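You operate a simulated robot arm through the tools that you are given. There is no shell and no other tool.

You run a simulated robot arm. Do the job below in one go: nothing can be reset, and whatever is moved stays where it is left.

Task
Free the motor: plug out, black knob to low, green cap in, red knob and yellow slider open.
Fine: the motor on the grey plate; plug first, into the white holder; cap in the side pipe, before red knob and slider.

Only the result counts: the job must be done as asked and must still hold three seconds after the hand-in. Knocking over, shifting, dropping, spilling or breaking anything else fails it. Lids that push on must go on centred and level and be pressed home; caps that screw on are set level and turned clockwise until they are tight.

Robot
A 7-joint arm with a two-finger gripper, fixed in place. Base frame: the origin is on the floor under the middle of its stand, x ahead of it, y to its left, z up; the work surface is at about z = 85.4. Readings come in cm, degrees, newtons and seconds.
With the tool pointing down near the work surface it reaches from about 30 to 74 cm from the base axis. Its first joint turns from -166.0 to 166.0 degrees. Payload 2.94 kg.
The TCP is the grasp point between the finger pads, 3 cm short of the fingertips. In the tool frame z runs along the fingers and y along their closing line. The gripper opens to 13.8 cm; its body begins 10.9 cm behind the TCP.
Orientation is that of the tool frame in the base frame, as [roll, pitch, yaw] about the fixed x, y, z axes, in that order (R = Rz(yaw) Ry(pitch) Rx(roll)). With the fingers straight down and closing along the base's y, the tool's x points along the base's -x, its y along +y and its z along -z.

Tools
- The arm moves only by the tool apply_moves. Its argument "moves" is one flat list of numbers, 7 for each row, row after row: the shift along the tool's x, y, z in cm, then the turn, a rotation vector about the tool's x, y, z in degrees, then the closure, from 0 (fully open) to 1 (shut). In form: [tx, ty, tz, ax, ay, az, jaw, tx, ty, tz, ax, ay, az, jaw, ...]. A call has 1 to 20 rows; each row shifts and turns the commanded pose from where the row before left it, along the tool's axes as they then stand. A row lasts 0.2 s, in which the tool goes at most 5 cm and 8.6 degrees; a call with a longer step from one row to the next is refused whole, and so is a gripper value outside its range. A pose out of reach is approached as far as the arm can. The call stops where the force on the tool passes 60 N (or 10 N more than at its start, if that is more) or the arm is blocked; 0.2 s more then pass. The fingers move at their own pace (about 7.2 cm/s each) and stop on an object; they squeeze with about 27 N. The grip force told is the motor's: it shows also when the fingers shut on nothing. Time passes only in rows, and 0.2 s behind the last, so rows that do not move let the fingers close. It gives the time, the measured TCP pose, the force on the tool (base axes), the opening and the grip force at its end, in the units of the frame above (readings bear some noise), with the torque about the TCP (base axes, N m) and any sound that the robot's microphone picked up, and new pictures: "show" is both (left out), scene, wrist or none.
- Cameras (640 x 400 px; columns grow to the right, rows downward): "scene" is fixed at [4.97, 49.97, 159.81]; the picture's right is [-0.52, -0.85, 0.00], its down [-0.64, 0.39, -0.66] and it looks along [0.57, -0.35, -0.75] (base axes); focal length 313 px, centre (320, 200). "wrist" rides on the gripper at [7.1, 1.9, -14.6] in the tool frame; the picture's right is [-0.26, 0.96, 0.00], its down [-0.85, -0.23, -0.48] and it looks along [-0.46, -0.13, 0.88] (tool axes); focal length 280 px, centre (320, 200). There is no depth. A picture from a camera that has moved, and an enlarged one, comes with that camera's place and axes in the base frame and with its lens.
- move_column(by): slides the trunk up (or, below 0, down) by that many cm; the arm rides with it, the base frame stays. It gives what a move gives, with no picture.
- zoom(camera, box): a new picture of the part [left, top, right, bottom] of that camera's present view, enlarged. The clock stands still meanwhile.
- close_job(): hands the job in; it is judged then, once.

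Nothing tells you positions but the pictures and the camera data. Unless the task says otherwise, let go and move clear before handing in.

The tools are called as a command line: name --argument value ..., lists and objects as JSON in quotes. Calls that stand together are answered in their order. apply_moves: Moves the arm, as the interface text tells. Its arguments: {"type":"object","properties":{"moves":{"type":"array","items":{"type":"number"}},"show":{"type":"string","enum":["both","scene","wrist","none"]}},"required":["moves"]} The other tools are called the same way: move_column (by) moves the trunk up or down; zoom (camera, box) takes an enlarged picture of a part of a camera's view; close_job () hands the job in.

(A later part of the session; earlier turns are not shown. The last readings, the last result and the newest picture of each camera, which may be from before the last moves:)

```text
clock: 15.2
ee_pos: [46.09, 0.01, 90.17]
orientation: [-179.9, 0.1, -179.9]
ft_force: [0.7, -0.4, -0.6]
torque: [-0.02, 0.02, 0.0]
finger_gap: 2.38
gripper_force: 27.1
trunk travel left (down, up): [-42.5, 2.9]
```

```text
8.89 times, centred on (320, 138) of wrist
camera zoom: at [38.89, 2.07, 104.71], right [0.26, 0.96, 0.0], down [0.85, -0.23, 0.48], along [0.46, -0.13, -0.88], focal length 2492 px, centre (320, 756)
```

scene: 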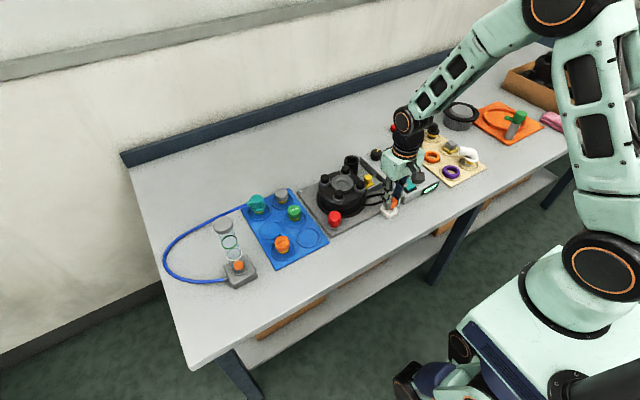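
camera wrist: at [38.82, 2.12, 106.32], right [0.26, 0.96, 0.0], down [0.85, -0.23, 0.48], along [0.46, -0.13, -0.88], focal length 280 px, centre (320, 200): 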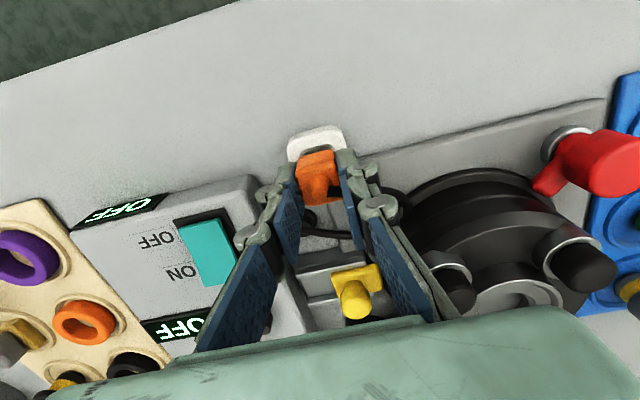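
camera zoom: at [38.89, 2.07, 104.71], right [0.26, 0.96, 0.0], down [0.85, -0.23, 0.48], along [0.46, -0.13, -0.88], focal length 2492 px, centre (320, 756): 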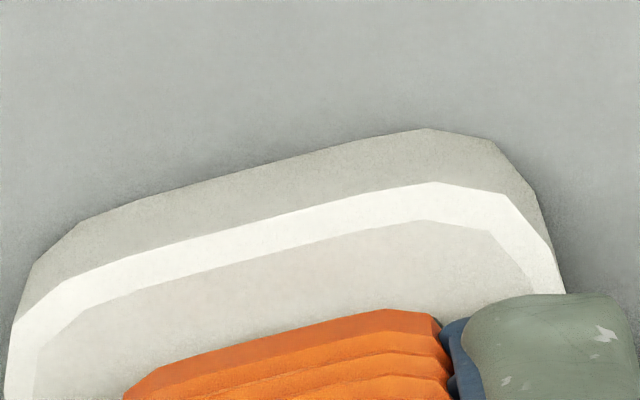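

apply_moves --moves '[0, 0, 0.12, 0, 0, 0, 1, 0, 0, 0.12, 0, 0, 0, 1, 0, 0, 0, 0, 0, 0, 1]' --show "none"

zoom --camera "scene" --box '[380, 192, 412, 216]'

```text
clock: 16.0
ee_pos: [46.09, -0.02, 90.03]
orientation: [-180.0, -0.1, 179.9]
ft_force: [0.3, 0.1, -0.1]
torque: [-0.03, 0.01, 0.02]
finger_gap: 2.36
gripper_force: 27.1
trunk travel left (down, up): [-42.5, 2.9]
```

```text
16.00 times, centred on (396, 204) of scene
camera zoom: at [4.97, 49.97, 159.81], right [-0.52, -0.85, 0.0], down [-0.64, 0.39, -0.66], along [0.57, -0.35, -0.75], focal length 5013 px, centre (-896, 136)
```

zoom: 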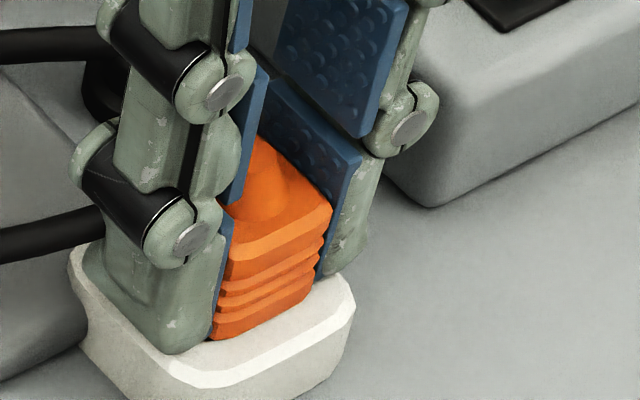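

apply_moves --moves '[0, 0, 0.12, 0, 0, 0, 1, 0, 0, 0.12, 0, 0, 0, 1, 0, 0, 0, 0, 0, 0, 1]' --show "none"

zoom --camera "scene" --box '[380, 192, 412, 216]'

zoom --camera "wrist" --box '[284, 115, 356, 160]'

```text
clock: 16.8
ee_pos: [46.19, -0.01, 89.82]
orientation: [-180.0, 0.2, 179.9]
ft_force: [-1.1, -1.6, 24.3]
torque: [-0.09, 0.37, 0.03]
finger_gap: 2.38
gripper_force: 27.0
trunk travel left (down, up): [-42.5, 2.9]
```

```text
16.00 times, centred on (396, 204) of scene
camera zoom: at [4.97, 49.97, 159.81], right [-0.52, -0.85, 0.0], down [-0.64, 0.39, -0.66], along [0.57, -0.35, -0.75], focal length 5013 px, centre (-896, 136)
```

zoom: 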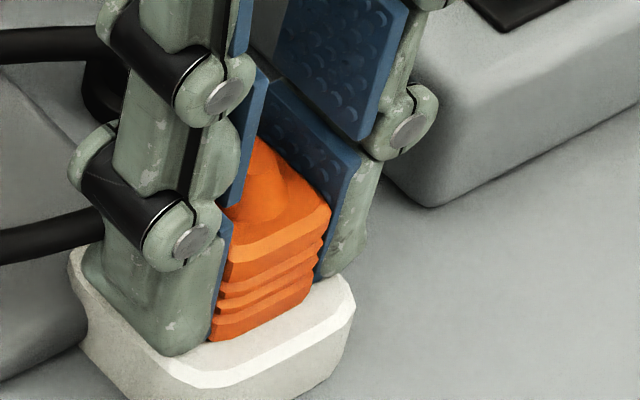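

```text
8.89 times, centred on (320, 138) of wrist
camera zoom: at [38.87, 2.03, 104.35], right [0.26, 0.96, 0.0], down [0.85, -0.23, 0.48], along [0.46, -0.13, -0.88], focal length 2492 px, centre (320, 756)
```

zoom: 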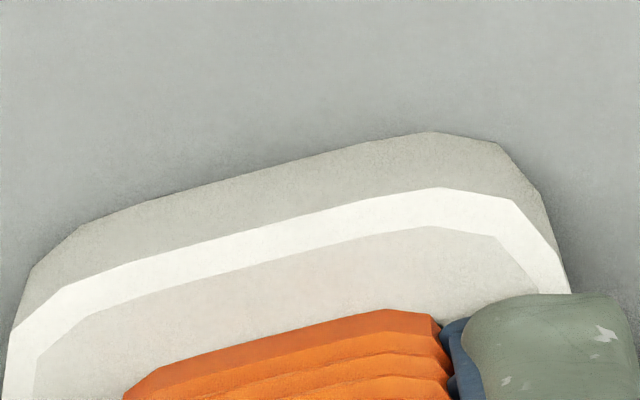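

I felt contact at z 89.8 with the torque suggesting the plug's near (-x) edge touches the rim first. I'm lifting slightly, nudging +x, and trying again.

apply_moves --moves '[0, 0, -0.3, 0, 0, 0, 1, -0.12, 0.03, 0, 0, 0, 0, 1, 0, 0, 0.15, 0, 0, 0, 1, 0, 0, 0.15, 0, 0, 0, 1, 0, 0, 0.06, 0, 0, 0, 1, 0, 0, 0, 0, 0, 0, 1]' --show "none"

```text
clock: 18.2
ee_pos: [46.14, -0.03, 89.68]
orientation: [-180.0, 0.2, 179.9]
ft_force: [-5.8, -1.8, 22.9]
torque: [-0.03, 0.47, 0.0]
finger_gap: 2.38
gripper_force: 27.0
trunk travel left (down, up): [-42.5, 2.9]
```

The contact may be the fingertips touching the holder's top rather than the plug. I'm easing the pressure, letting go of the plug and looking at how it sits.

apply_moves --moves '[0, 0, -0.12, 0, 0, 0, 1, 0, 0, 0, 0, 0, 0, 0.75, 0, 0, 0, 0, 0, 0, 0.75, 0, 0, -0.5, 0, 0, 0, 0.75, 0, 0, -0.5, 0, 0, 0, 0.75, 0, 0, 0, 0, 0, 0, 0.75]' --show "both"

zoom --camera "scene" --box '[380, 192, 412, 216]'

zoom --camera "wrist" --box '[272, 110, 368, 170]'

```text
clock: 19.6
ee_pos: [46.18, -0.09, 90.75]
orientation: [-180.0, 0.0, -180.0]
ft_force: [-0.4, -0.3, -0.2]
torque: [-0.05, -0.03, -0.01]
finger_gap: 3.47
gripper_force: 0.1
trunk travel left (down, up): [-42.5, 2.9]
camera wrist: at [39.01, 2.07, 105.33], right [0.26, 0.96, 0.0], down [0.85, -0.23, 0.48], along [0.46, -0.13, -0.88], focal length 280 px, centre (320, 200)
```

scene: 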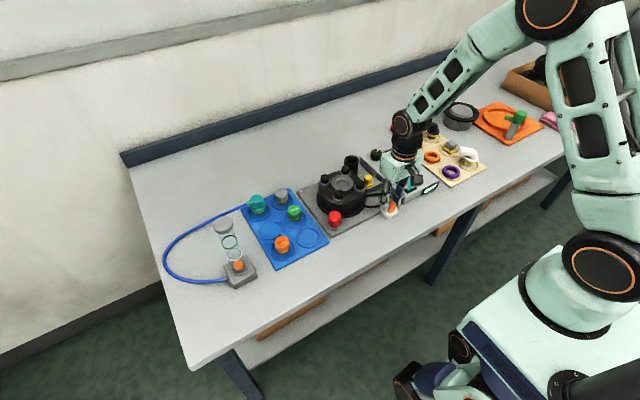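
wrist: 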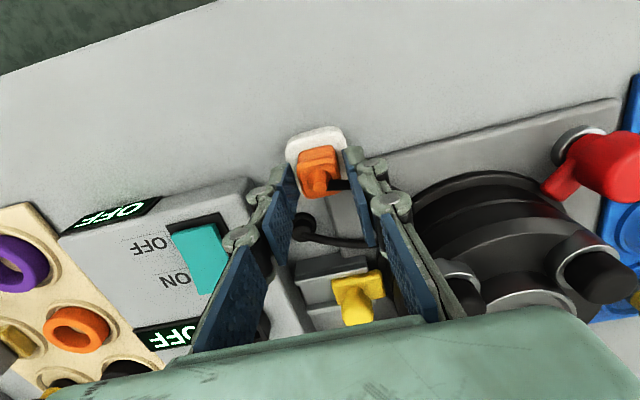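

```text
16.00 times, centred on (396, 204) of scene
camera zoom: at [4.97, 49.97, 159.81], right [-0.52, -0.85, 0.0], down [-0.64, 0.39, -0.66], along [0.57, -0.35, -0.75], focal length 5013 px, centre (-896, 136)
```

zoom: 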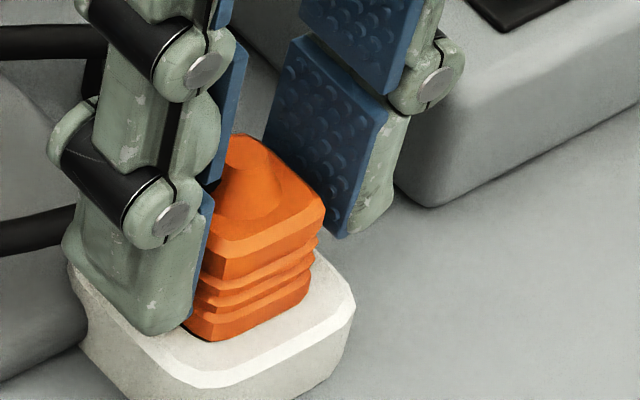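

```text
6.67 times, centred on (320, 140) of wrist
camera zoom: at [39.01, 2.07, 105.33], right [0.26, 0.96, 0.0], down [0.85, -0.23, 0.48], along [0.46, -0.13, -0.88], focal length 1869 px, centre (320, 600)
```

zoom: 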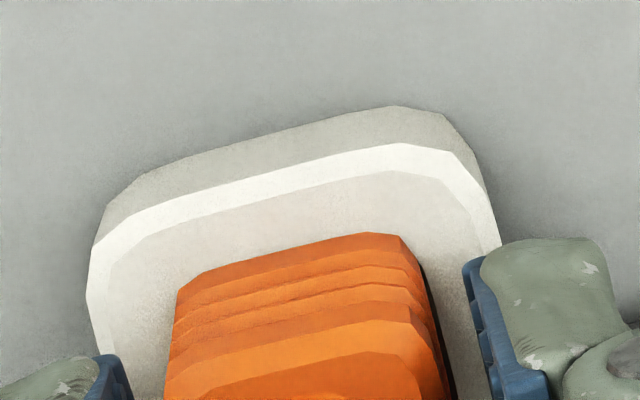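

apply_moves --moves '[0, 0, -1, 0, 0, 0, 0.7, 0, 0, -2, 0, 0, 0, 0.7, -1.5, 0, -3, 0, 0, 0, 0.7, -1.5, 0, -3, 0, 0, 0, 0.7, 0, 0, 0, 0, 0, 0, 0.7]' --show "wrist"

zoom --camera "scene" --box '[380, 192, 412, 216]'

zoom --camera "wrist" --box '[260, 60, 380, 150]'

```text
clock: 20.8
ee_pos: [49.3, 0.1, 99.91]
orientation: [-179.9, -0.1, -179.9]
ft_force: [0.4, -0.4, -0.5]
torque: [0.0, 0.02, 0.01]
finger_gap: 4.13
gripper_force: 0.2
trunk travel left (down, up): [-42.5, 2.9]
camera wrist: at [42.09, 2.04, 114.38], right [0.26, 0.96, 0.0], down [0.85, -0.23, 0.48], along [0.46, -0.13, -0.88], focal length 280 px, centre (320, 200)
```

wrist: 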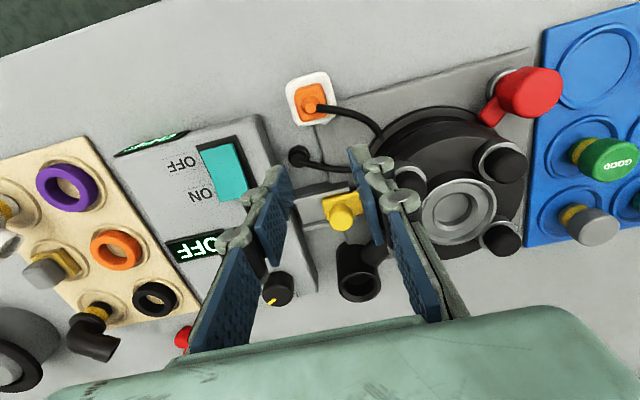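

```text
16.00 times, centred on (396, 204) of scene
camera zoom: at [4.97, 49.97, 159.81], right [-0.52, -0.85, 0.0], down [-0.64, 0.39, -0.66], along [0.57, -0.35, -0.75], focal length 5013 px, centre (-896, 136)
```

zoom: 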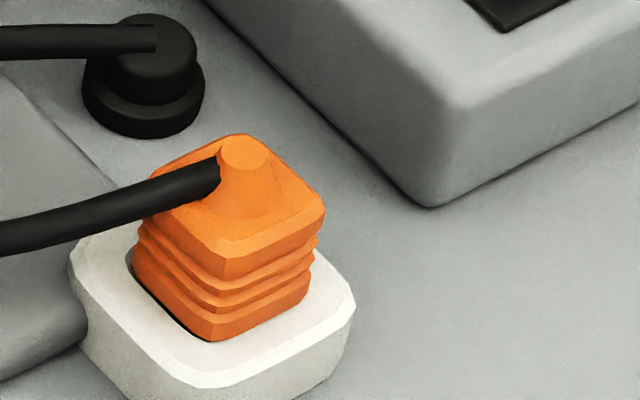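

```text
4.44 times, centred on (320, 105) of wrist
camera zoom: at [42.09, 2.04, 114.38], right [0.26, 0.96, 0.0], down [0.85, -0.23, 0.48], along [0.46, -0.13, -0.88], focal length 1246 px, centre (320, 622)
```

zoom: 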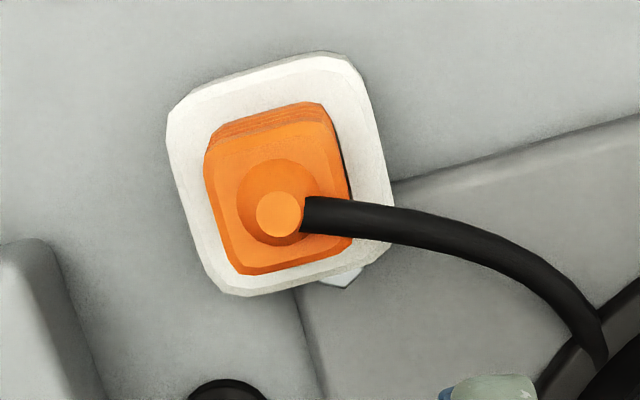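

zoom --camera "scene" --box '[384, 198, 404, 214]'

zoom --camera "wrist" --box '[285, 65, 341, 121]'

```text
16.00 times, centred on (394, 206) of scene
camera zoom: at [4.97, 49.97, 159.81], right [-0.52, -0.85, 0.0], down [-0.64, 0.39, -0.66], along [0.57, -0.35, -0.75], focal length 5013 px, centre (-864, 104)
```

zoom: 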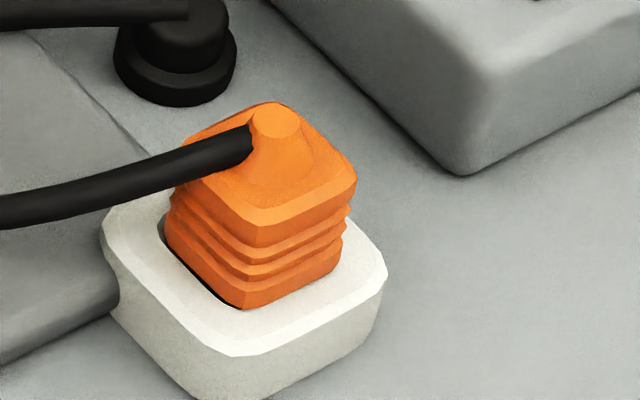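

```text
7.14 times, centred on (313, 93) of wrist
camera zoom: at [42.09, 2.04, 114.38], right [0.26, 0.96, 0.0], down [0.85, -0.23, 0.48], along [0.46, -0.13, -0.88], focal length 2003 px, centre (370, 964)
```

zoom: 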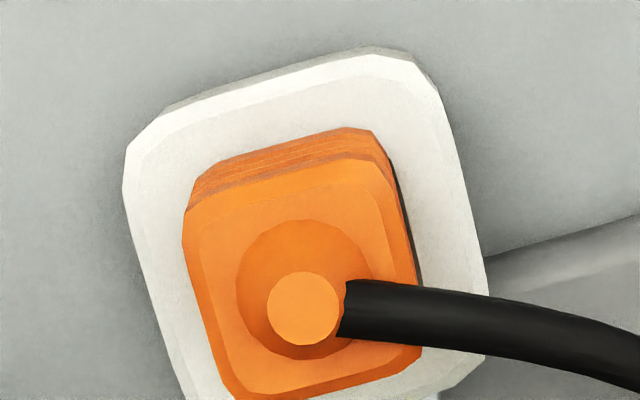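

The plug sits inside the holder's hole, level, slightly to one side of centre. I'm regripping it a bit higher and pressing gently to make sure it is fully seated.

apply_moves --moves '[1.5, 0, 3, 0, 0, 0, 0.7, 1.5, 0, 3, 0, 0, 0, 0.7, 0, 0, 1.5, 0, 0, 0, 0.7, 0, 0, 1.3, 0, 0, 0, 0.7, 0, 0, 0, 0, 0, 0, 1, 0, 0, 0, 0, 0, 0, 1, 0, 0, 0, 0, 0, 0, 1]' --show "none"

zoom --camera "scene" --box '[380, 192, 412, 216]'

```text
clock: 22.4
ee_pos: [46.1, -0.01, 90.87]
orientation: [-179.9, 0.0, -180.0]
ft_force: [0.8, 0.4, -0.6]
torque: [-0.04, 0.02, 0.01]
finger_gap: 2.41
gripper_force: 27.4
trunk travel left (down, up): [-42.5, 2.9]
```

```text
16.00 times, centred on (396, 204) of scene
camera zoom: at [4.97, 49.97, 159.81], right [-0.52, -0.85, 0.0], down [-0.64, 0.39, -0.66], along [0.57, -0.35, -0.75], focal length 5013 px, centre (-896, 136)
```

zoom: 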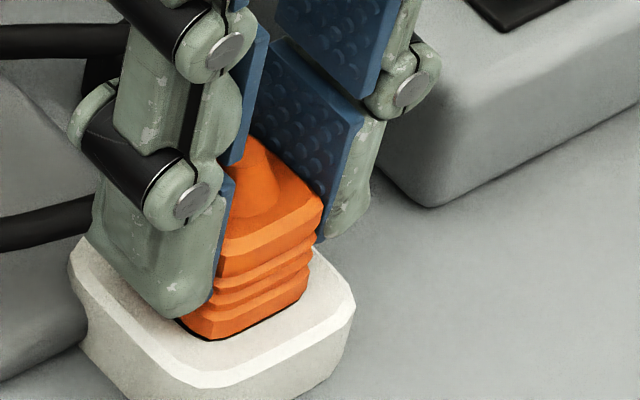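

apply_moves --moves '[0, 0, 0.1, 0, 0, 0, 1, 0, 0, 0.1, 0, 0, 0, 1, 0, 0, 0.1, 0, 0, 0, 1, 0, 0, 0, 0, 0, 0, 1]' --show "none"

zoom --camera "scene" --box '[380, 192, 412, 216]'

```text
clock: 23.4
ee_pos: [46.25, -0.13, 90.86]
orientation: [180.0, 0.2, 179.9]
ft_force: [0.6, -4.6, 15.3]
torque: [-0.08, -0.13, -0.05]
finger_gap: 2.42
gripper_force: 27.2
trunk travel left (down, up): [-42.5, 2.9]
```

```text
16.00 times, centred on (396, 204) of scene
camera zoom: at [4.97, 49.97, 159.81], right [-0.52, -0.85, 0.0], down [-0.64, 0.39, -0.66], along [0.57, -0.35, -0.75], focal length 5013 px, centre (-896, 136)
```

zoom: 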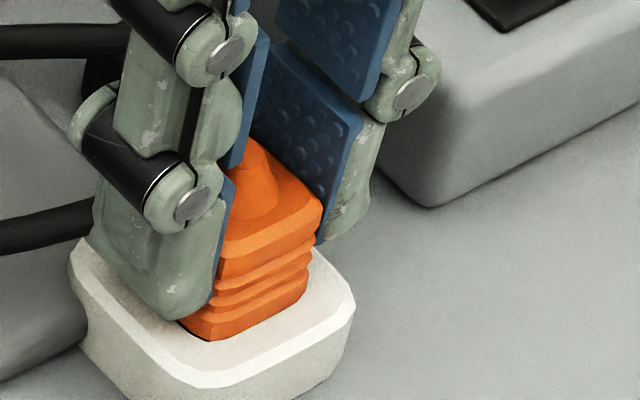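

It's firmly bottomed (15 N with almost no travel), so the plug is home. I'm releasing and rising clear.

apply_moves --moves '[0, 0, -0.2, 0, 0, 0, 1, 0, 0, 0, 0, 0, 0, 0.7, 0, 0, 0, 0, 0, 0, 0.7, 0, 0, -2, 0, 0, 0, 0.7, 0, 0, -4, 0, 0, 0, 0.7, 0, 0, -4, 0, 0, 0, 0.7, -1, 0, 0, 0, 0, 0, 0.7]' --show "both"

zoom --camera "scene" --box '[380, 192, 412, 216]'

zoom --camera "wrist" --box '[260, 60, 380, 150]'

```text
clock: 25.0
ee_pos: [47.07, -0.08, 100.93]
orientation: [180.0, -0.2, 180.0]
ft_force: [-0.1, -0.1, 0.4]
torque: [0.0, 0.0, 0.0]
finger_gap: 4.15
gripper_force: 0.0
trunk travel left (down, up): [-42.5, 2.9]
camera wrist: at [39.99, 2.03, 115.46], right [0.26, 0.96, 0.0], down [0.85, -0.23, 0.48], along [0.46, -0.13, -0.88], focal length 280 px, centre (320, 200)
```

scene: 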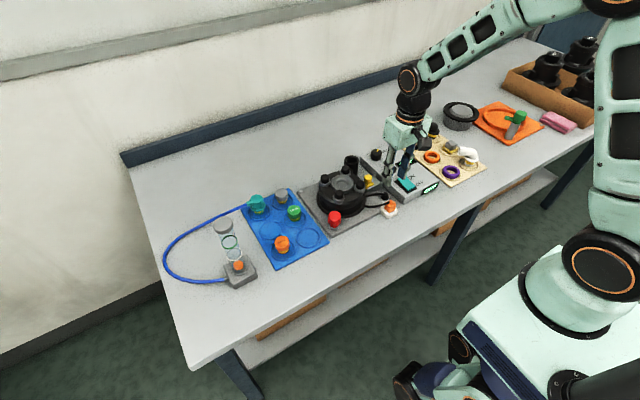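
wrist: 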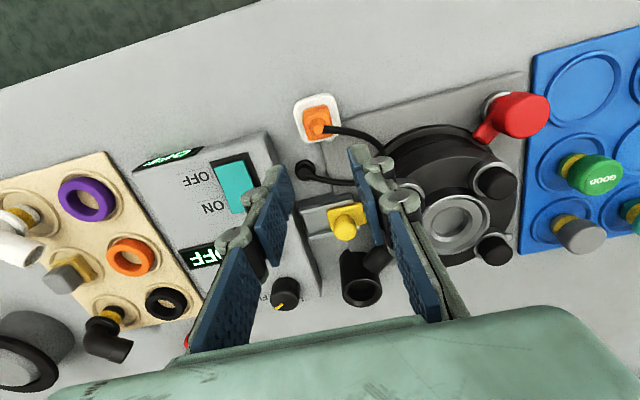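

```text
16.00 times, centred on (396, 204) of scene
camera zoom: at [4.97, 49.97, 159.81], right [-0.52, -0.85, 0.0], down [-0.64, 0.39, -0.66], along [0.57, -0.35, -0.75], focal length 5013 px, centre (-896, 136)
```

zoom: 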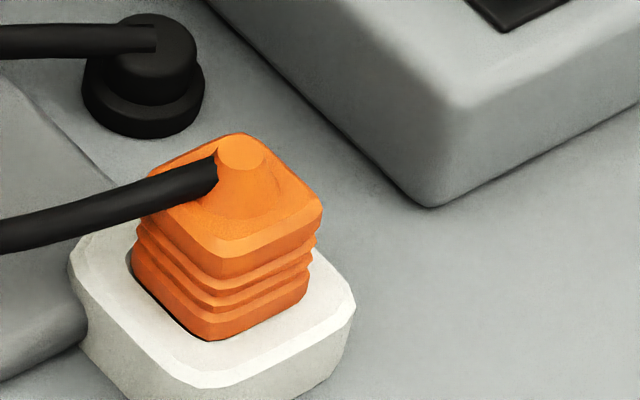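

```text
4.44 times, centred on (320, 105) of wrist
camera zoom: at [39.99, 2.03, 115.46], right [0.26, 0.96, 0.0], down [0.85, -0.23, 0.48], along [0.46, -0.13, -0.88], focal length 1246 px, centre (320, 622)
```

zoom: 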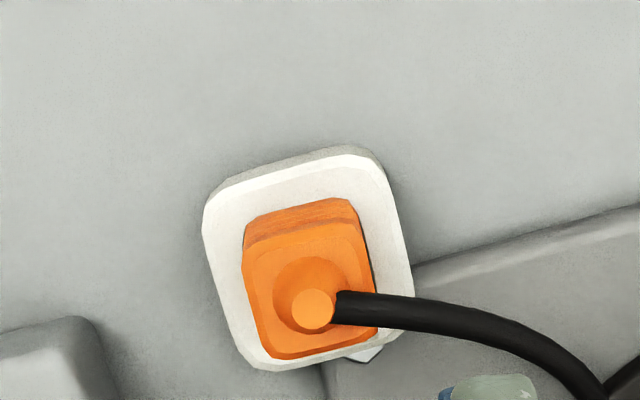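

The plug is in the holder. Next I'm moving over the black knob to look at its pointer and the LOW/FULL labels.

apply_moves --moves '[-3.4, -1.85, -0.6, 0, 0, 0, 0.5, -3.4, -1.85, -0.6, 0, 0, 0, 0.5, -3.4, -1.85, -0.6, 0, 0, 0, 0.5, -3.4, -1.85, 0, 0, 0, 0, 0.5, -3.4, -1.85, 0, 0, 0, 0, 0.5, 0, 0, 0, 0, 0, 0, 0.5, 0, 0, 0, 0, 0, 0, 0.5]' --show "wrist"

zoom --camera "wrist" --box '[260, 100, 380, 190]'

zoom --camera "scene" --box '[355, 135, 403, 171]'

```text
clock: 26.6
ee_pos: [64.3, -9.06, 102.71]
orientation: [-180.0, 0.0, 180.0]
ft_force: [0.2, -0.1, -0.3]
torque: [0.03, 0.03, 0.0]
finger_gap: 6.91
gripper_force: 0.2
trunk travel left (down, up): [-42.5, 2.9]
camera wrist: at [57.13, -7.08, 117.32], right [0.26, 0.96, 0.0], down [0.85, -0.23, 0.48], along [0.46, -0.13, -0.88], focal length 280 px, centre (320, 200)
```

wrist: 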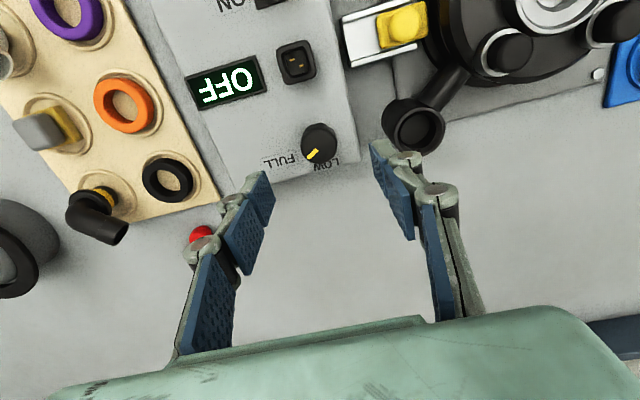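

```text
4.44 times, centred on (320, 145) of wrist
camera zoom: at [57.13, -7.08, 117.32], right [0.26, 0.96, 0.0], down [0.85, -0.23, 0.48], along [0.46, -0.13, -0.88], focal length 1246 px, centre (320, 444)
```

zoom: 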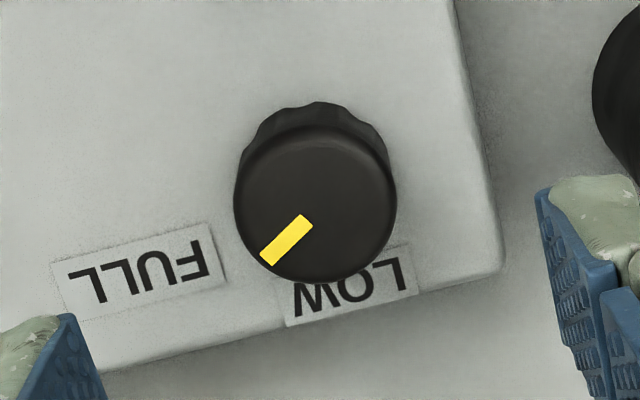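

```text
11.11 times, centred on (379, 153) of scene
camera zoom: at [4.97, 49.97, 159.81], right [-0.52, -0.85, 0.0], down [-0.64, 0.39, -0.66], along [0.57, -0.35, -0.75], focal length 3481 px, centre (-336, 722)
```

zoom: 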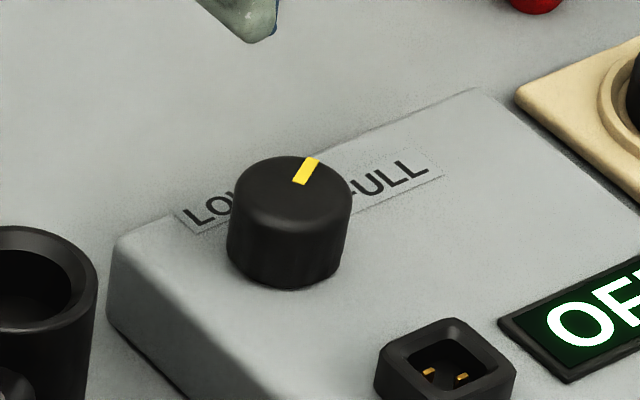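

The knob is at about (65.2, -9.5), roughly 3.5 cm across, with the pointer about 54° towards FULL. LOW lies counter-clockwise seen from above. I'm moving over it and pre-turning the wrist clockwise to leave room for the turn.

apply_moves --moves '[-0.95, -0.33, 1, 0, 0, 0, 0.5, 0, 0, 2, 0, 0, 0, 0.5, 0, 0, 2, 0, 0, 0, 0.5, 0, 0, 0, 0, 0, 0, 0.5, 0, 0, 0, 0, 0, 0, 0.5]' --show "wrist"

zoom --camera "wrist" --box '[250, 90, 390, 210]'

zoom --camera "scene" --box '[355, 130, 403, 166]'

```text
clock: 27.8
ee_pos: [65.26, -9.49, 97.8]
orientation: [179.9, 0.0, -180.0]
ft_force: [0.3, 0.2, 0.9]
torque: [-0.01, 0.0, 0.0]
finger_gap: 6.92
gripper_force: 0.1
trunk travel left (down, up): [-42.5, 2.9]
camera wrist: at [58.03, -7.43, 112.27], right [0.26, 0.96, 0.0], down [0.85, -0.23, 0.48], along [0.46, -0.12, -0.88], focal length 280 px, centre (320, 200)
```

wrist: 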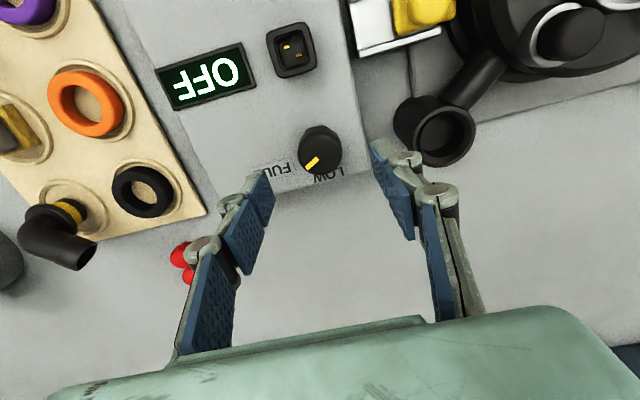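

```text
3.33 times, centred on (320, 150) of wrist
camera zoom: at [58.03, -7.43, 112.27], right [0.26, 0.96, 0.0], down [0.85, -0.23, 0.48], along [0.46, -0.12, -0.88], focal length 935 px, centre (320, 367)
```

zoom: 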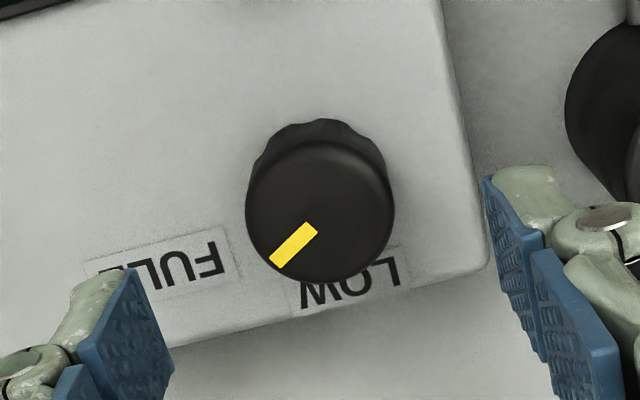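

```text
11.11 times, centred on (379, 148) of scene
camera zoom: at [4.97, 49.97, 159.81], right [-0.52, -0.85, 0.0], down [-0.64, 0.39, -0.66], along [0.57, -0.35, -0.75], focal length 3481 px, centre (-336, 778)
```

zoom: 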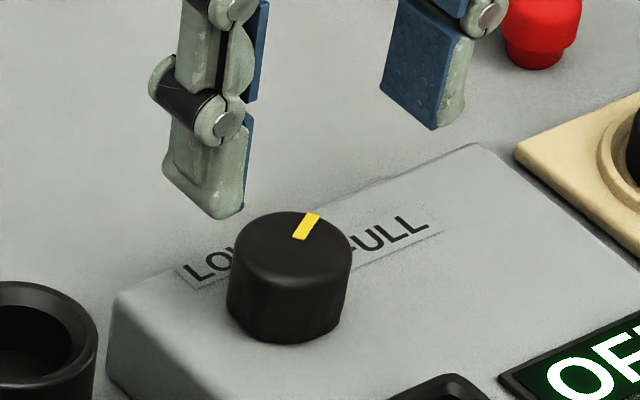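

The knob is centred directly under the gripper. I'm turning the wrist 32° clockwise, going down around the knob and closing on it.

apply_moves --moves '[0, 0, 0, 0, 0, 8, 0.5, 0, 0, 0, 0, 0, 8, 0.5, 0, 0, 0, 0, 0, 8, 0.5, 0, 0, 0, 0, 0, 8, 0.5, 0, 0, 2, 0, 0, 0, 0.55, 0, 0, 2, 0, 0, 0, 0.55, 0, 0, 1.6, 0, 0, 0, 0.55, 0, 0, 0, 0, 0, 0, 0.55]' --show "both"

zoom --camera "wrist" --box '[250, 100, 390, 220]'

zoom --camera "scene" --box '[355, 130, 403, 166]'

```text
clock: 29.6
ee_pos: [65.13, -9.55, 92.16]
orientation: [-179.9, 0.0, 147.8]
ft_force: [-0.6, 0.4, 0.3]
torque: [-0.01, 0.01, 0.03]
finger_gap: 6.2
gripper_force: 0.2
trunk travel left (down, up): [-42.5, 2.9]
camera wrist: at [60.12, -4.03, 106.67], right [0.73, 0.68, 0.0], down [0.6, -0.65, 0.48], along [0.32, -0.35, -0.88], focal length 280 px, centre (320, 200)
```

scene: 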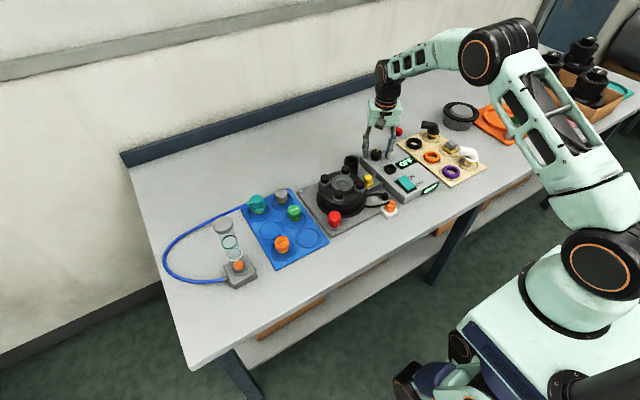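
wrist: 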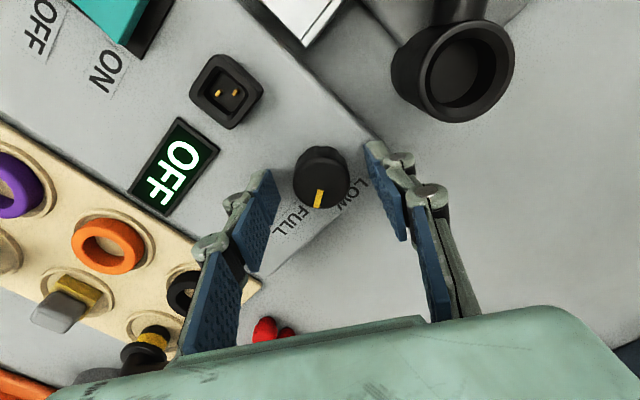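

```text
3.33 times, centred on (320, 160) of wrist
camera zoom: at [60.12, -4.03, 106.67], right [0.73, 0.68, 0.0], down [0.6, -0.65, 0.48], along [0.32, -0.35, -0.88], focal length 935 px, centre (320, 333)
```

zoom: 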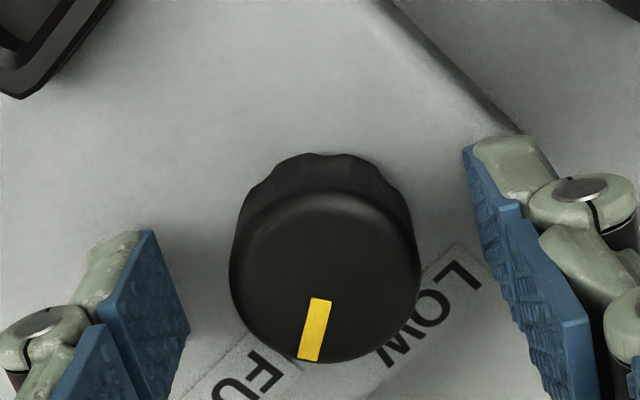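

```text
11.11 times, centred on (379, 148) of scene
camera zoom: at [4.97, 49.97, 159.81], right [-0.52, -0.85, 0.0], down [-0.64, 0.39, -0.66], along [0.57, -0.35, -0.75], focal length 3481 px, centre (-336, 778)
```

zoom: 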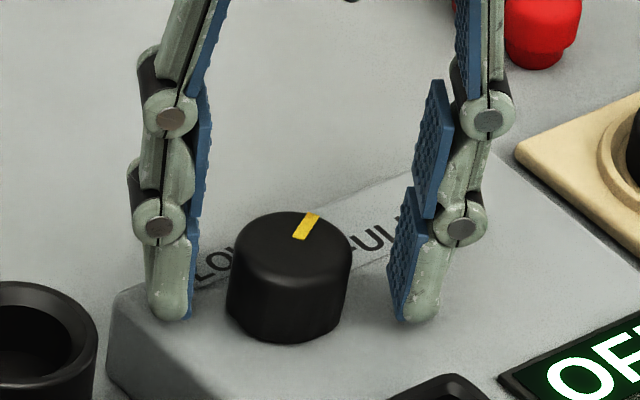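

The fingers straddle the knob cleanly. I'm closing on it now.

apply_moves --moves '[0, 0, 0, 0, 0, 0, 1, 0, 0, 0, 0, 0, 0, 1, 0, 0, 0, 0, 0, 0, 1, 0, 0, 0, 0, 0, 0, 1]' --show "none"

apply_moves --moves '[0, 0, 0, 0, 0, -5, 1, 0, 0, 0, 0, 0, -5, 1, 0, 0, 0, 0, 0, -5, 1, 0, 0, 0, 0, 0, -5, 1]' --show "wrist"

zoom --camera "scene" --box '[355, 130, 403, 166]'

```text
clock: 30.6
ee_pos: [65.23, -9.51, 92.15]
orientation: [-180.0, 0.1, 148.0]
ft_force: [1.8, 2.3, -0.1]
torque: [0.1, -0.15, 0.0]
finger_gap: 3.52
gripper_force: 45.1
trunk travel left (down, up): [-42.5, 2.9]
```

```text
clock: 31.6
ee_pos: [65.15, -9.45, 92.11]
orientation: [180.0, 0.1, 168.0]
ft_force: [3.6, 2.0, 6.9]
torque: [0.21, 0.29, -0.01]
finger_gap: 3.49
gripper_force: 45.2
trunk travel left (down, up): [-42.5, 2.9]
camera wrist: at [58.56, -6.02, 106.67], right [0.46, 0.89, 0.0], down [0.78, -0.4, 0.48], along [0.42, -0.22, -0.88], focal length 280 px, centre (320, 200)
```

wrist: 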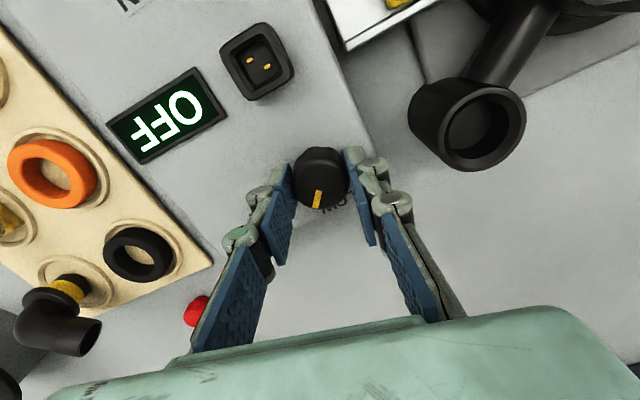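

```text
11.11 times, centred on (379, 148) of scene
camera zoom: at [4.97, 49.97, 159.81], right [-0.52, -0.85, 0.0], down [-0.64, 0.39, -0.66], along [0.57, -0.35, -0.75], focal length 3481 px, centre (-336, 778)
```

zoom: 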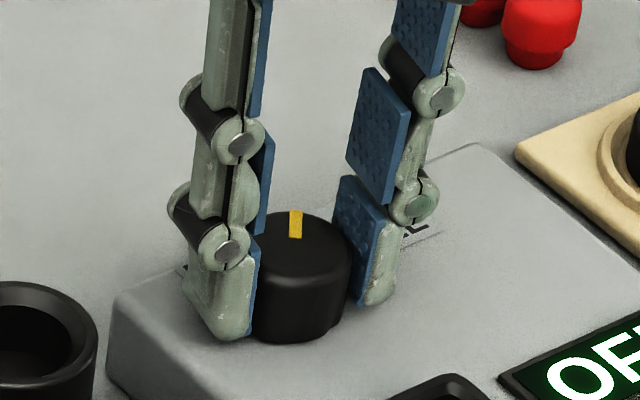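

The knob turns with the gripper (20° so far, almost no resistance). I'm continuing counter-clockwise while watching the torque for a stop.

apply_moves --moves '[0, 0, 0, 0, 0, -5, 1, 0, 0, 0, 0, 0, -5, 1, 0, 0, 0, 0, 0, -5, 1, 0, 0, 0, 0, 0, -5, 1]' --show "wrist"

zoom --camera "wrist" --box '[250, 100, 390, 220]'

zoom --camera "scene" --box '[355, 130, 403, 166]'

```text
clock: 32.6
ee_pos: [65.19, -9.56, 92.13]
orientation: [179.9, 0.0, -172.0]
ft_force: [1.8, 1.8, 4.5]
torque: [0.25, -0.86, -0.01]
finger_gap: 3.49
gripper_force: 45.2
trunk travel left (down, up): [-42.5, 2.9]
camera wrist: at [57.83, -8.47, 106.67], right [0.12, 0.99, 0.0], down [0.87, -0.11, 0.48], along [0.47, -0.06, -0.88], focal length 280 px, centre (320, 200)
```

wrist: 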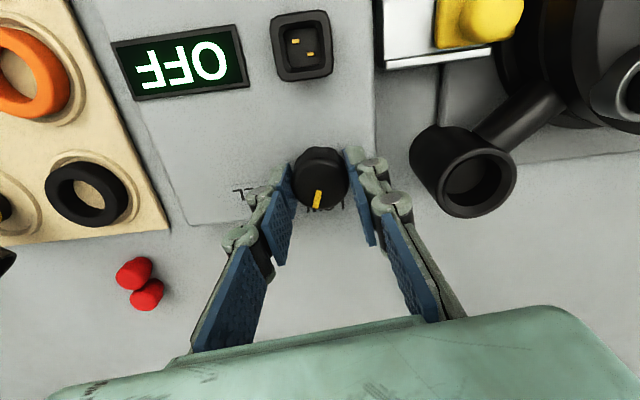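

```text
3.33 times, centred on (320, 160) of wrist
camera zoom: at [57.83, -8.47, 106.67], right [0.12, 0.99, 0.0], down [0.87, -0.11, 0.48], along [0.47, -0.06, -0.88], focal length 935 px, centre (320, 333)
```

zoom: 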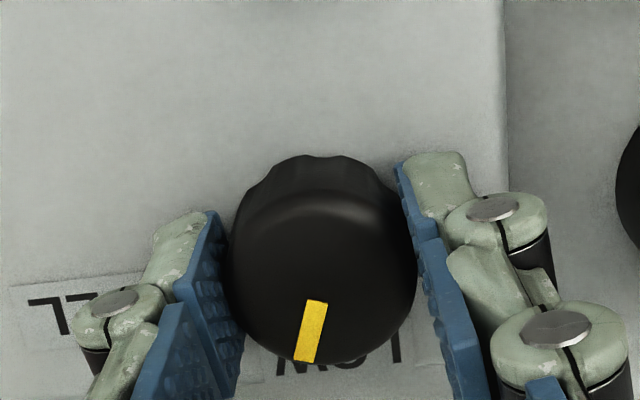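

```text
11.11 times, centred on (379, 148) of scene
camera zoom: at [4.97, 49.97, 159.81], right [-0.52, -0.85, 0.0], down [-0.64, 0.39, -0.66], along [0.57, -0.35, -0.75], focal length 3481 px, centre (-336, 778)
```

zoom: 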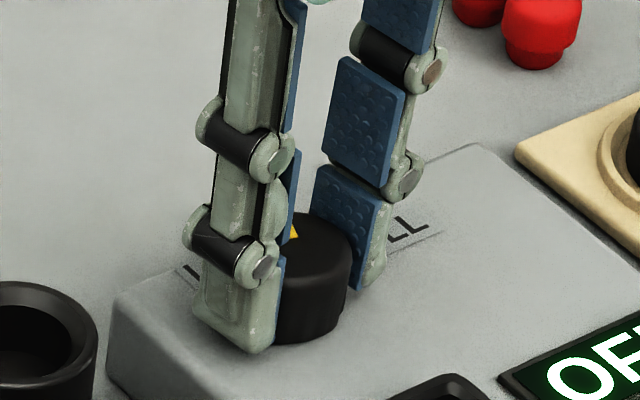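

apply_moves --moves '[0, 0, 0, 0, 0, -5, 1, 0, 0, 0, 0, 0, -5, 1, 0, 0, 0, 0, 0, -5, 1]' --show "none"

zoom --camera "wrist" --box '[250, 100, 390, 220]'

zoom --camera "scene" --box '[355, 130, 403, 166]'

```text
clock: 33.4
ee_pos: [65.15, -9.46, 92.19]
orientation: [-179.9, 0.0, -156.9]
ft_force: [6.9, -0.6, 5.5]
torque: [-0.08, 0.33, 0.05]
finger_gap: 3.52
gripper_force: 45.0
trunk travel left (down, up): [-42.5, 2.9]
```

```text
3.33 times, centred on (320, 160) of wrist
camera zoom: at [57.83, -10.4, 106.67], right [-0.14, 0.99, 0.0], down [0.87, 0.12, 0.48], along [0.47, 0.06, -0.88], focal length 935 px, centre (320, 333)
```

zoom: 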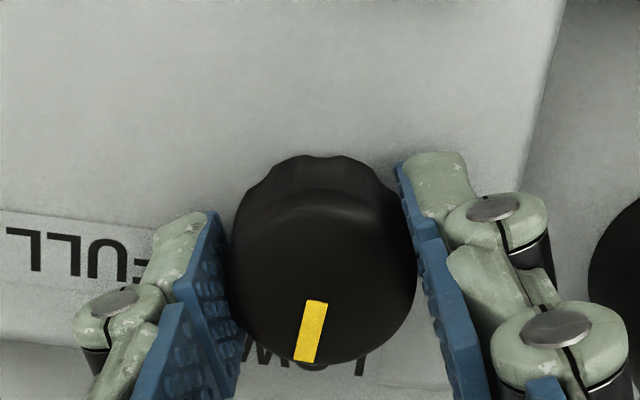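

```text
11.11 times, centred on (379, 148) of scene
camera zoom: at [4.97, 49.97, 159.81], right [-0.52, -0.85, 0.0], down [-0.64, 0.39, -0.66], along [0.57, -0.35, -0.75], focal length 3481 px, centre (-336, 778)
```

zoom: 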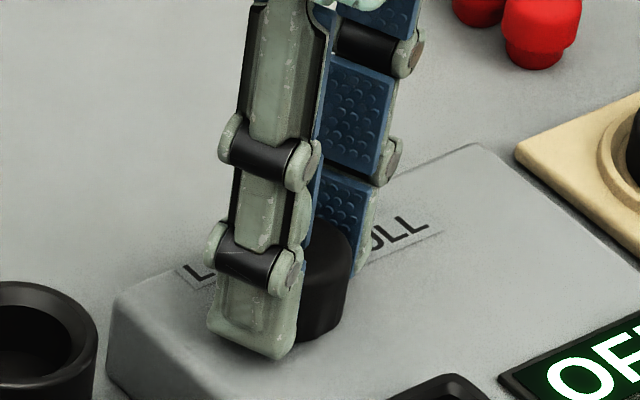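

apply_moves --moves '[0, 0, 0, 0, 0, -4, 1, 0, 0, 0, 0, 0, -4, 1]' --show "none"

zoom --camera "wrist" --box '[250, 100, 390, 220]'

```text
clock: 34.0
ee_pos: [65.18, -9.6, 92.05]
orientation: [180.0, 0.0, -149.1]
ft_force: [7.5, -1.0, 6.1]
torque: [0.11, -0.55, -0.58]
finger_gap: 3.53
gripper_force: 44.9
trunk travel left (down, up): [-42.5, 2.9]
```

```text
3.33 times, centred on (320, 160) of wrist
camera zoom: at [57.97, -11.45, 106.66], right [-0.27, 0.96, 0.0], down [0.85, 0.24, 0.48], along [0.46, 0.13, -0.88], focal length 935 px, centre (320, 333)
```

zoom: 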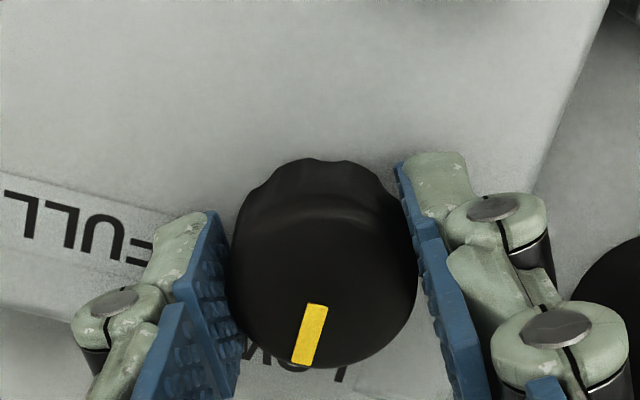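

The torque has jumped to -0.58 N m, so the knob appears to be reaching its end stop at LOW. I'm turning slightly further to confirm.

apply_moves --moves '[0, 0, 0, 0, 0, -3, 1, 0, 0, 0, 0, 0, 0, 1]' --show "none"

zoom --camera "wrist" --box '[250, 100, 390, 220]'

```text
clock: 34.6
ee_pos: [65.01, -9.58, 92.22]
orientation: [180.0, 0.0, -146.0]
ft_force: [5.7, -4.4, 6.8]
torque: [-0.07, -0.19, -0.47]
finger_gap: 3.53
gripper_force: 45.3
trunk travel left (down, up): [-42.5, 2.9]
```

```text
3.33 times, centred on (320, 160) of wrist
camera zoom: at [58.04, -11.87, 106.67], right [-0.32, 0.95, 0.0], down [0.83, 0.28, 0.48], along [0.45, 0.15, -0.88], focal length 935 px, centre (320, 333)
```

zoom: 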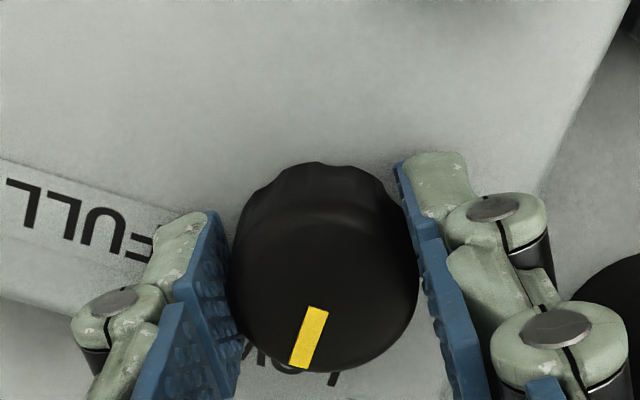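

The knob is at its stop (the fingers slip, the pointer stays). I'm opening, rising, and checking the pointer.

apply_moves --moves '[0, 0, 0, 0, 0, 0, 0.55, 0, 0, 0, 0, 0, 0, 0.55, 0, 0, 0, 0, 0, 0, 0.55, 0, 0, -2, 0, 0, 0, 0.55, 0, 0, -3, 0, 0, 0, 0.55, 0, 0, -3, 0, 0, 0, 0.55, 0, 0, 0, 0, 0, 8.5, 0.55, 0, 0, 0, 0, 0, 8.5, 0.55, 0, 0, 0, 0, 0, 8.5, 0.55, 0, 0, 0, 0, 0, 8.5, 0.55, 0, 0, 0, 0, 0, 0, 0.55]' --show "both"

zoom --camera "wrist" --box '[250, 90, 390, 210]'

zoom --camera "scene" --box '[355, 130, 403, 166]'

```text
clock: 37.0
ee_pos: [65.09, -9.46, 100.1]
orientation: [180.0, 0.0, 179.8]
ft_force: [-0.7, -0.4, -0.2]
torque: [0.02, 0.01, 0.01]
finger_gap: 6.21
gripper_force: 0.1
trunk travel left (down, up): [-42.5, 2.9]
camera wrist: at [58.0, -7.44, 114.64], right [0.26, 0.96, 0.0], down [0.85, -0.23, 0.48], along [0.46, -0.13, -0.88], focal length 280 px, centre (320, 200)
```

scene: 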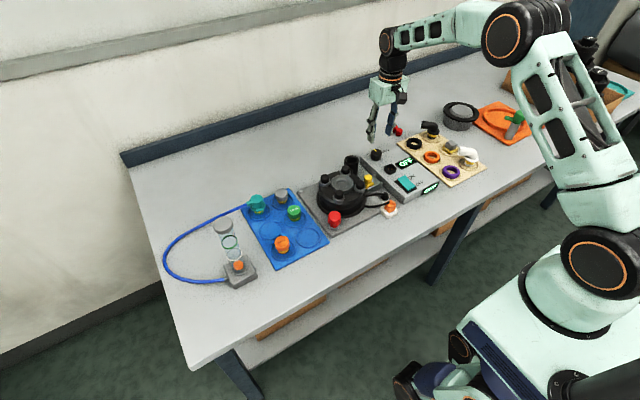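
wrist: 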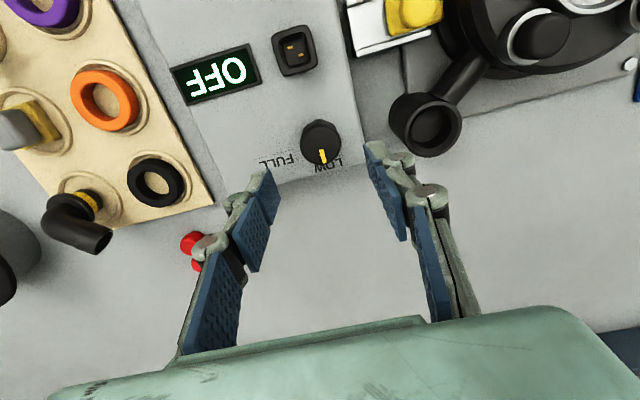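

```text
3.33 times, centred on (320, 150) of wrist
camera zoom: at [58.0, -7.44, 114.64], right [0.26, 0.96, 0.0], down [0.85, -0.23, 0.48], along [0.46, -0.13, -0.88], focal length 935 px, centre (320, 367)
```

zoom: 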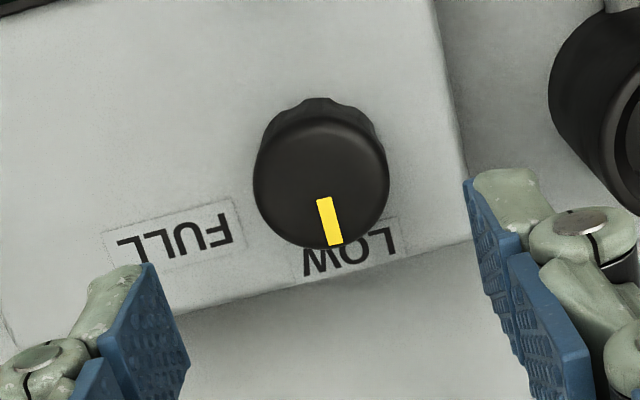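

```text
11.11 times, centred on (379, 148) of scene
camera zoom: at [4.97, 49.97, 159.81], right [-0.52, -0.85, 0.0], down [-0.64, 0.39, -0.66], along [0.57, -0.35, -0.75], focal length 3481 px, centre (-336, 778)
```

zoom: 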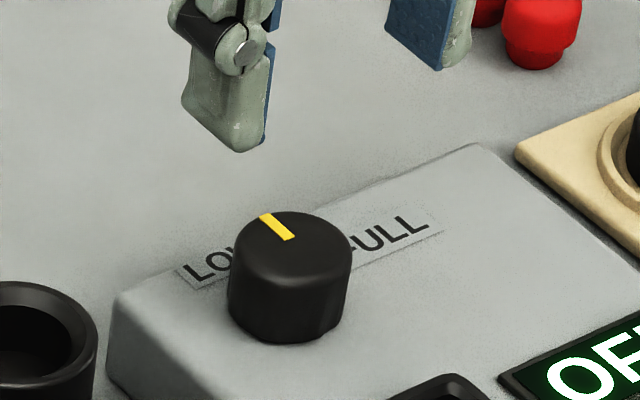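

The knob now points at LOW. Next is the green GOOD cap on the blue tray at about (58, 26); I'm moving above it for a close look.

apply_moves --moves '[0.88, 4.45, -0.4, 0, 0, 0, 0.5, 0.88, 4.45, -0.4, 0, 0, 0, 0.5, 0.88, 4.45, -0.4, 0, 0, 0, 0.5, 0.88, 4.45, -0.4, 0, 0, 0, 0.5, 0.88, 4.45, -0.4, 0, 0, 0, 0.5, 0.88, 4.45, 0, 0, 0, 0, 0.5, 0.88, 4.45, 0, 0, 0, 0, 0.5, 0.88, 4.45, 0, 0, 0, 0, 0.5, 0, 0, 0, 0, 0, 0, 0.5, 0, 0, 0, 0, 0, 0, 0.5]' --show "both"

zoom --camera "wrist" --box '[240, 80, 400, 200]'

zoom --camera "scene" --box '[270, 180, 330, 225]'

```text
clock: 39.2
ee_pos: [58.21, 26.06, 101.81]
orientation: [180.0, 0.1, 180.0]
ft_force: [-0.1, -0.5, 0.1]
torque: [0.02, 0.02, -0.05]
finger_gap: 6.91
gripper_force: 0.1
trunk travel left (down, up): [-42.5, 2.9]
camera wrist: at [50.98, 28.14, 116.42], right [0.26, 0.96, 0.0], down [0.85, -0.23, 0.48], along [0.46, -0.13, -0.88], focal length 280 px, centre (320, 200)
```

scene: 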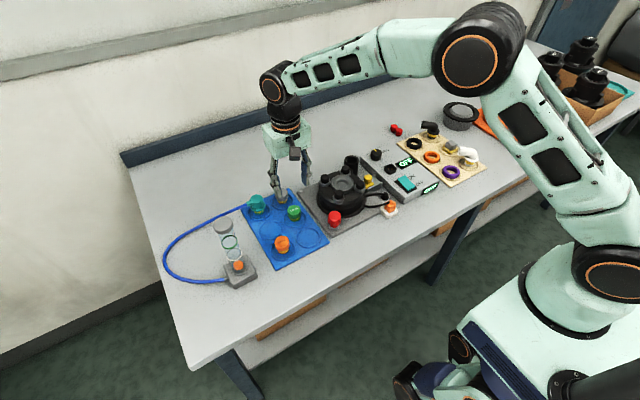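
wrist: 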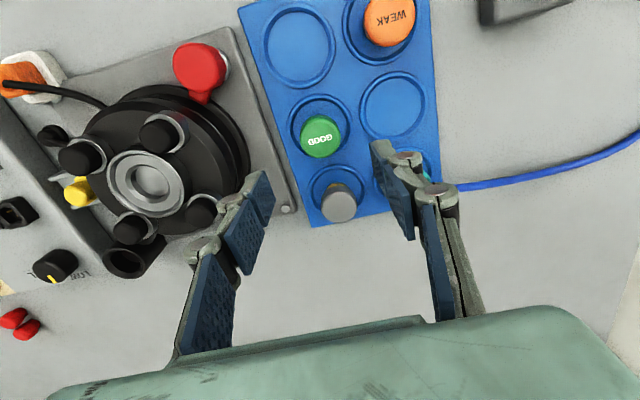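

```text
3.33 times, centred on (320, 140) of wrist
camera zoom: at [50.98, 28.14, 116.42], right [0.26, 0.96, 0.0], down [0.85, -0.23, 0.48], along [0.46, -0.13, -0.88], focal length 935 px, centre (320, 400)
```

zoom: 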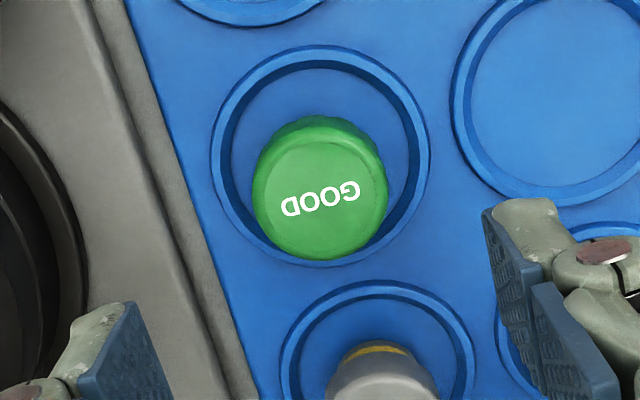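

```text
8.89 times, centred on (300, 202) of scene
camera zoom: at [4.97, 49.97, 159.81], right [-0.52, -0.85, 0.0], down [-0.64, 0.39, -0.66], along [0.57, -0.35, -0.75], focal length 2785 px, centre (498, 178)
```

zoom: 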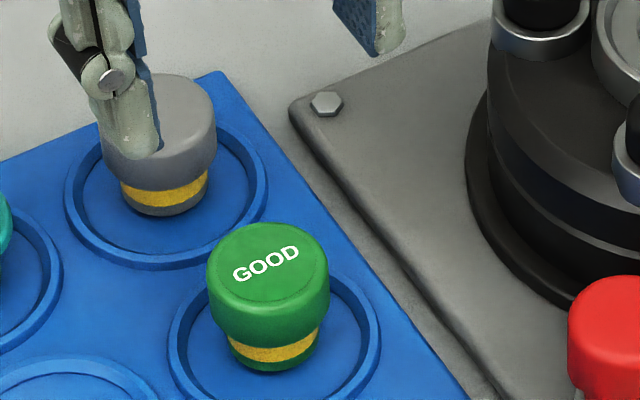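

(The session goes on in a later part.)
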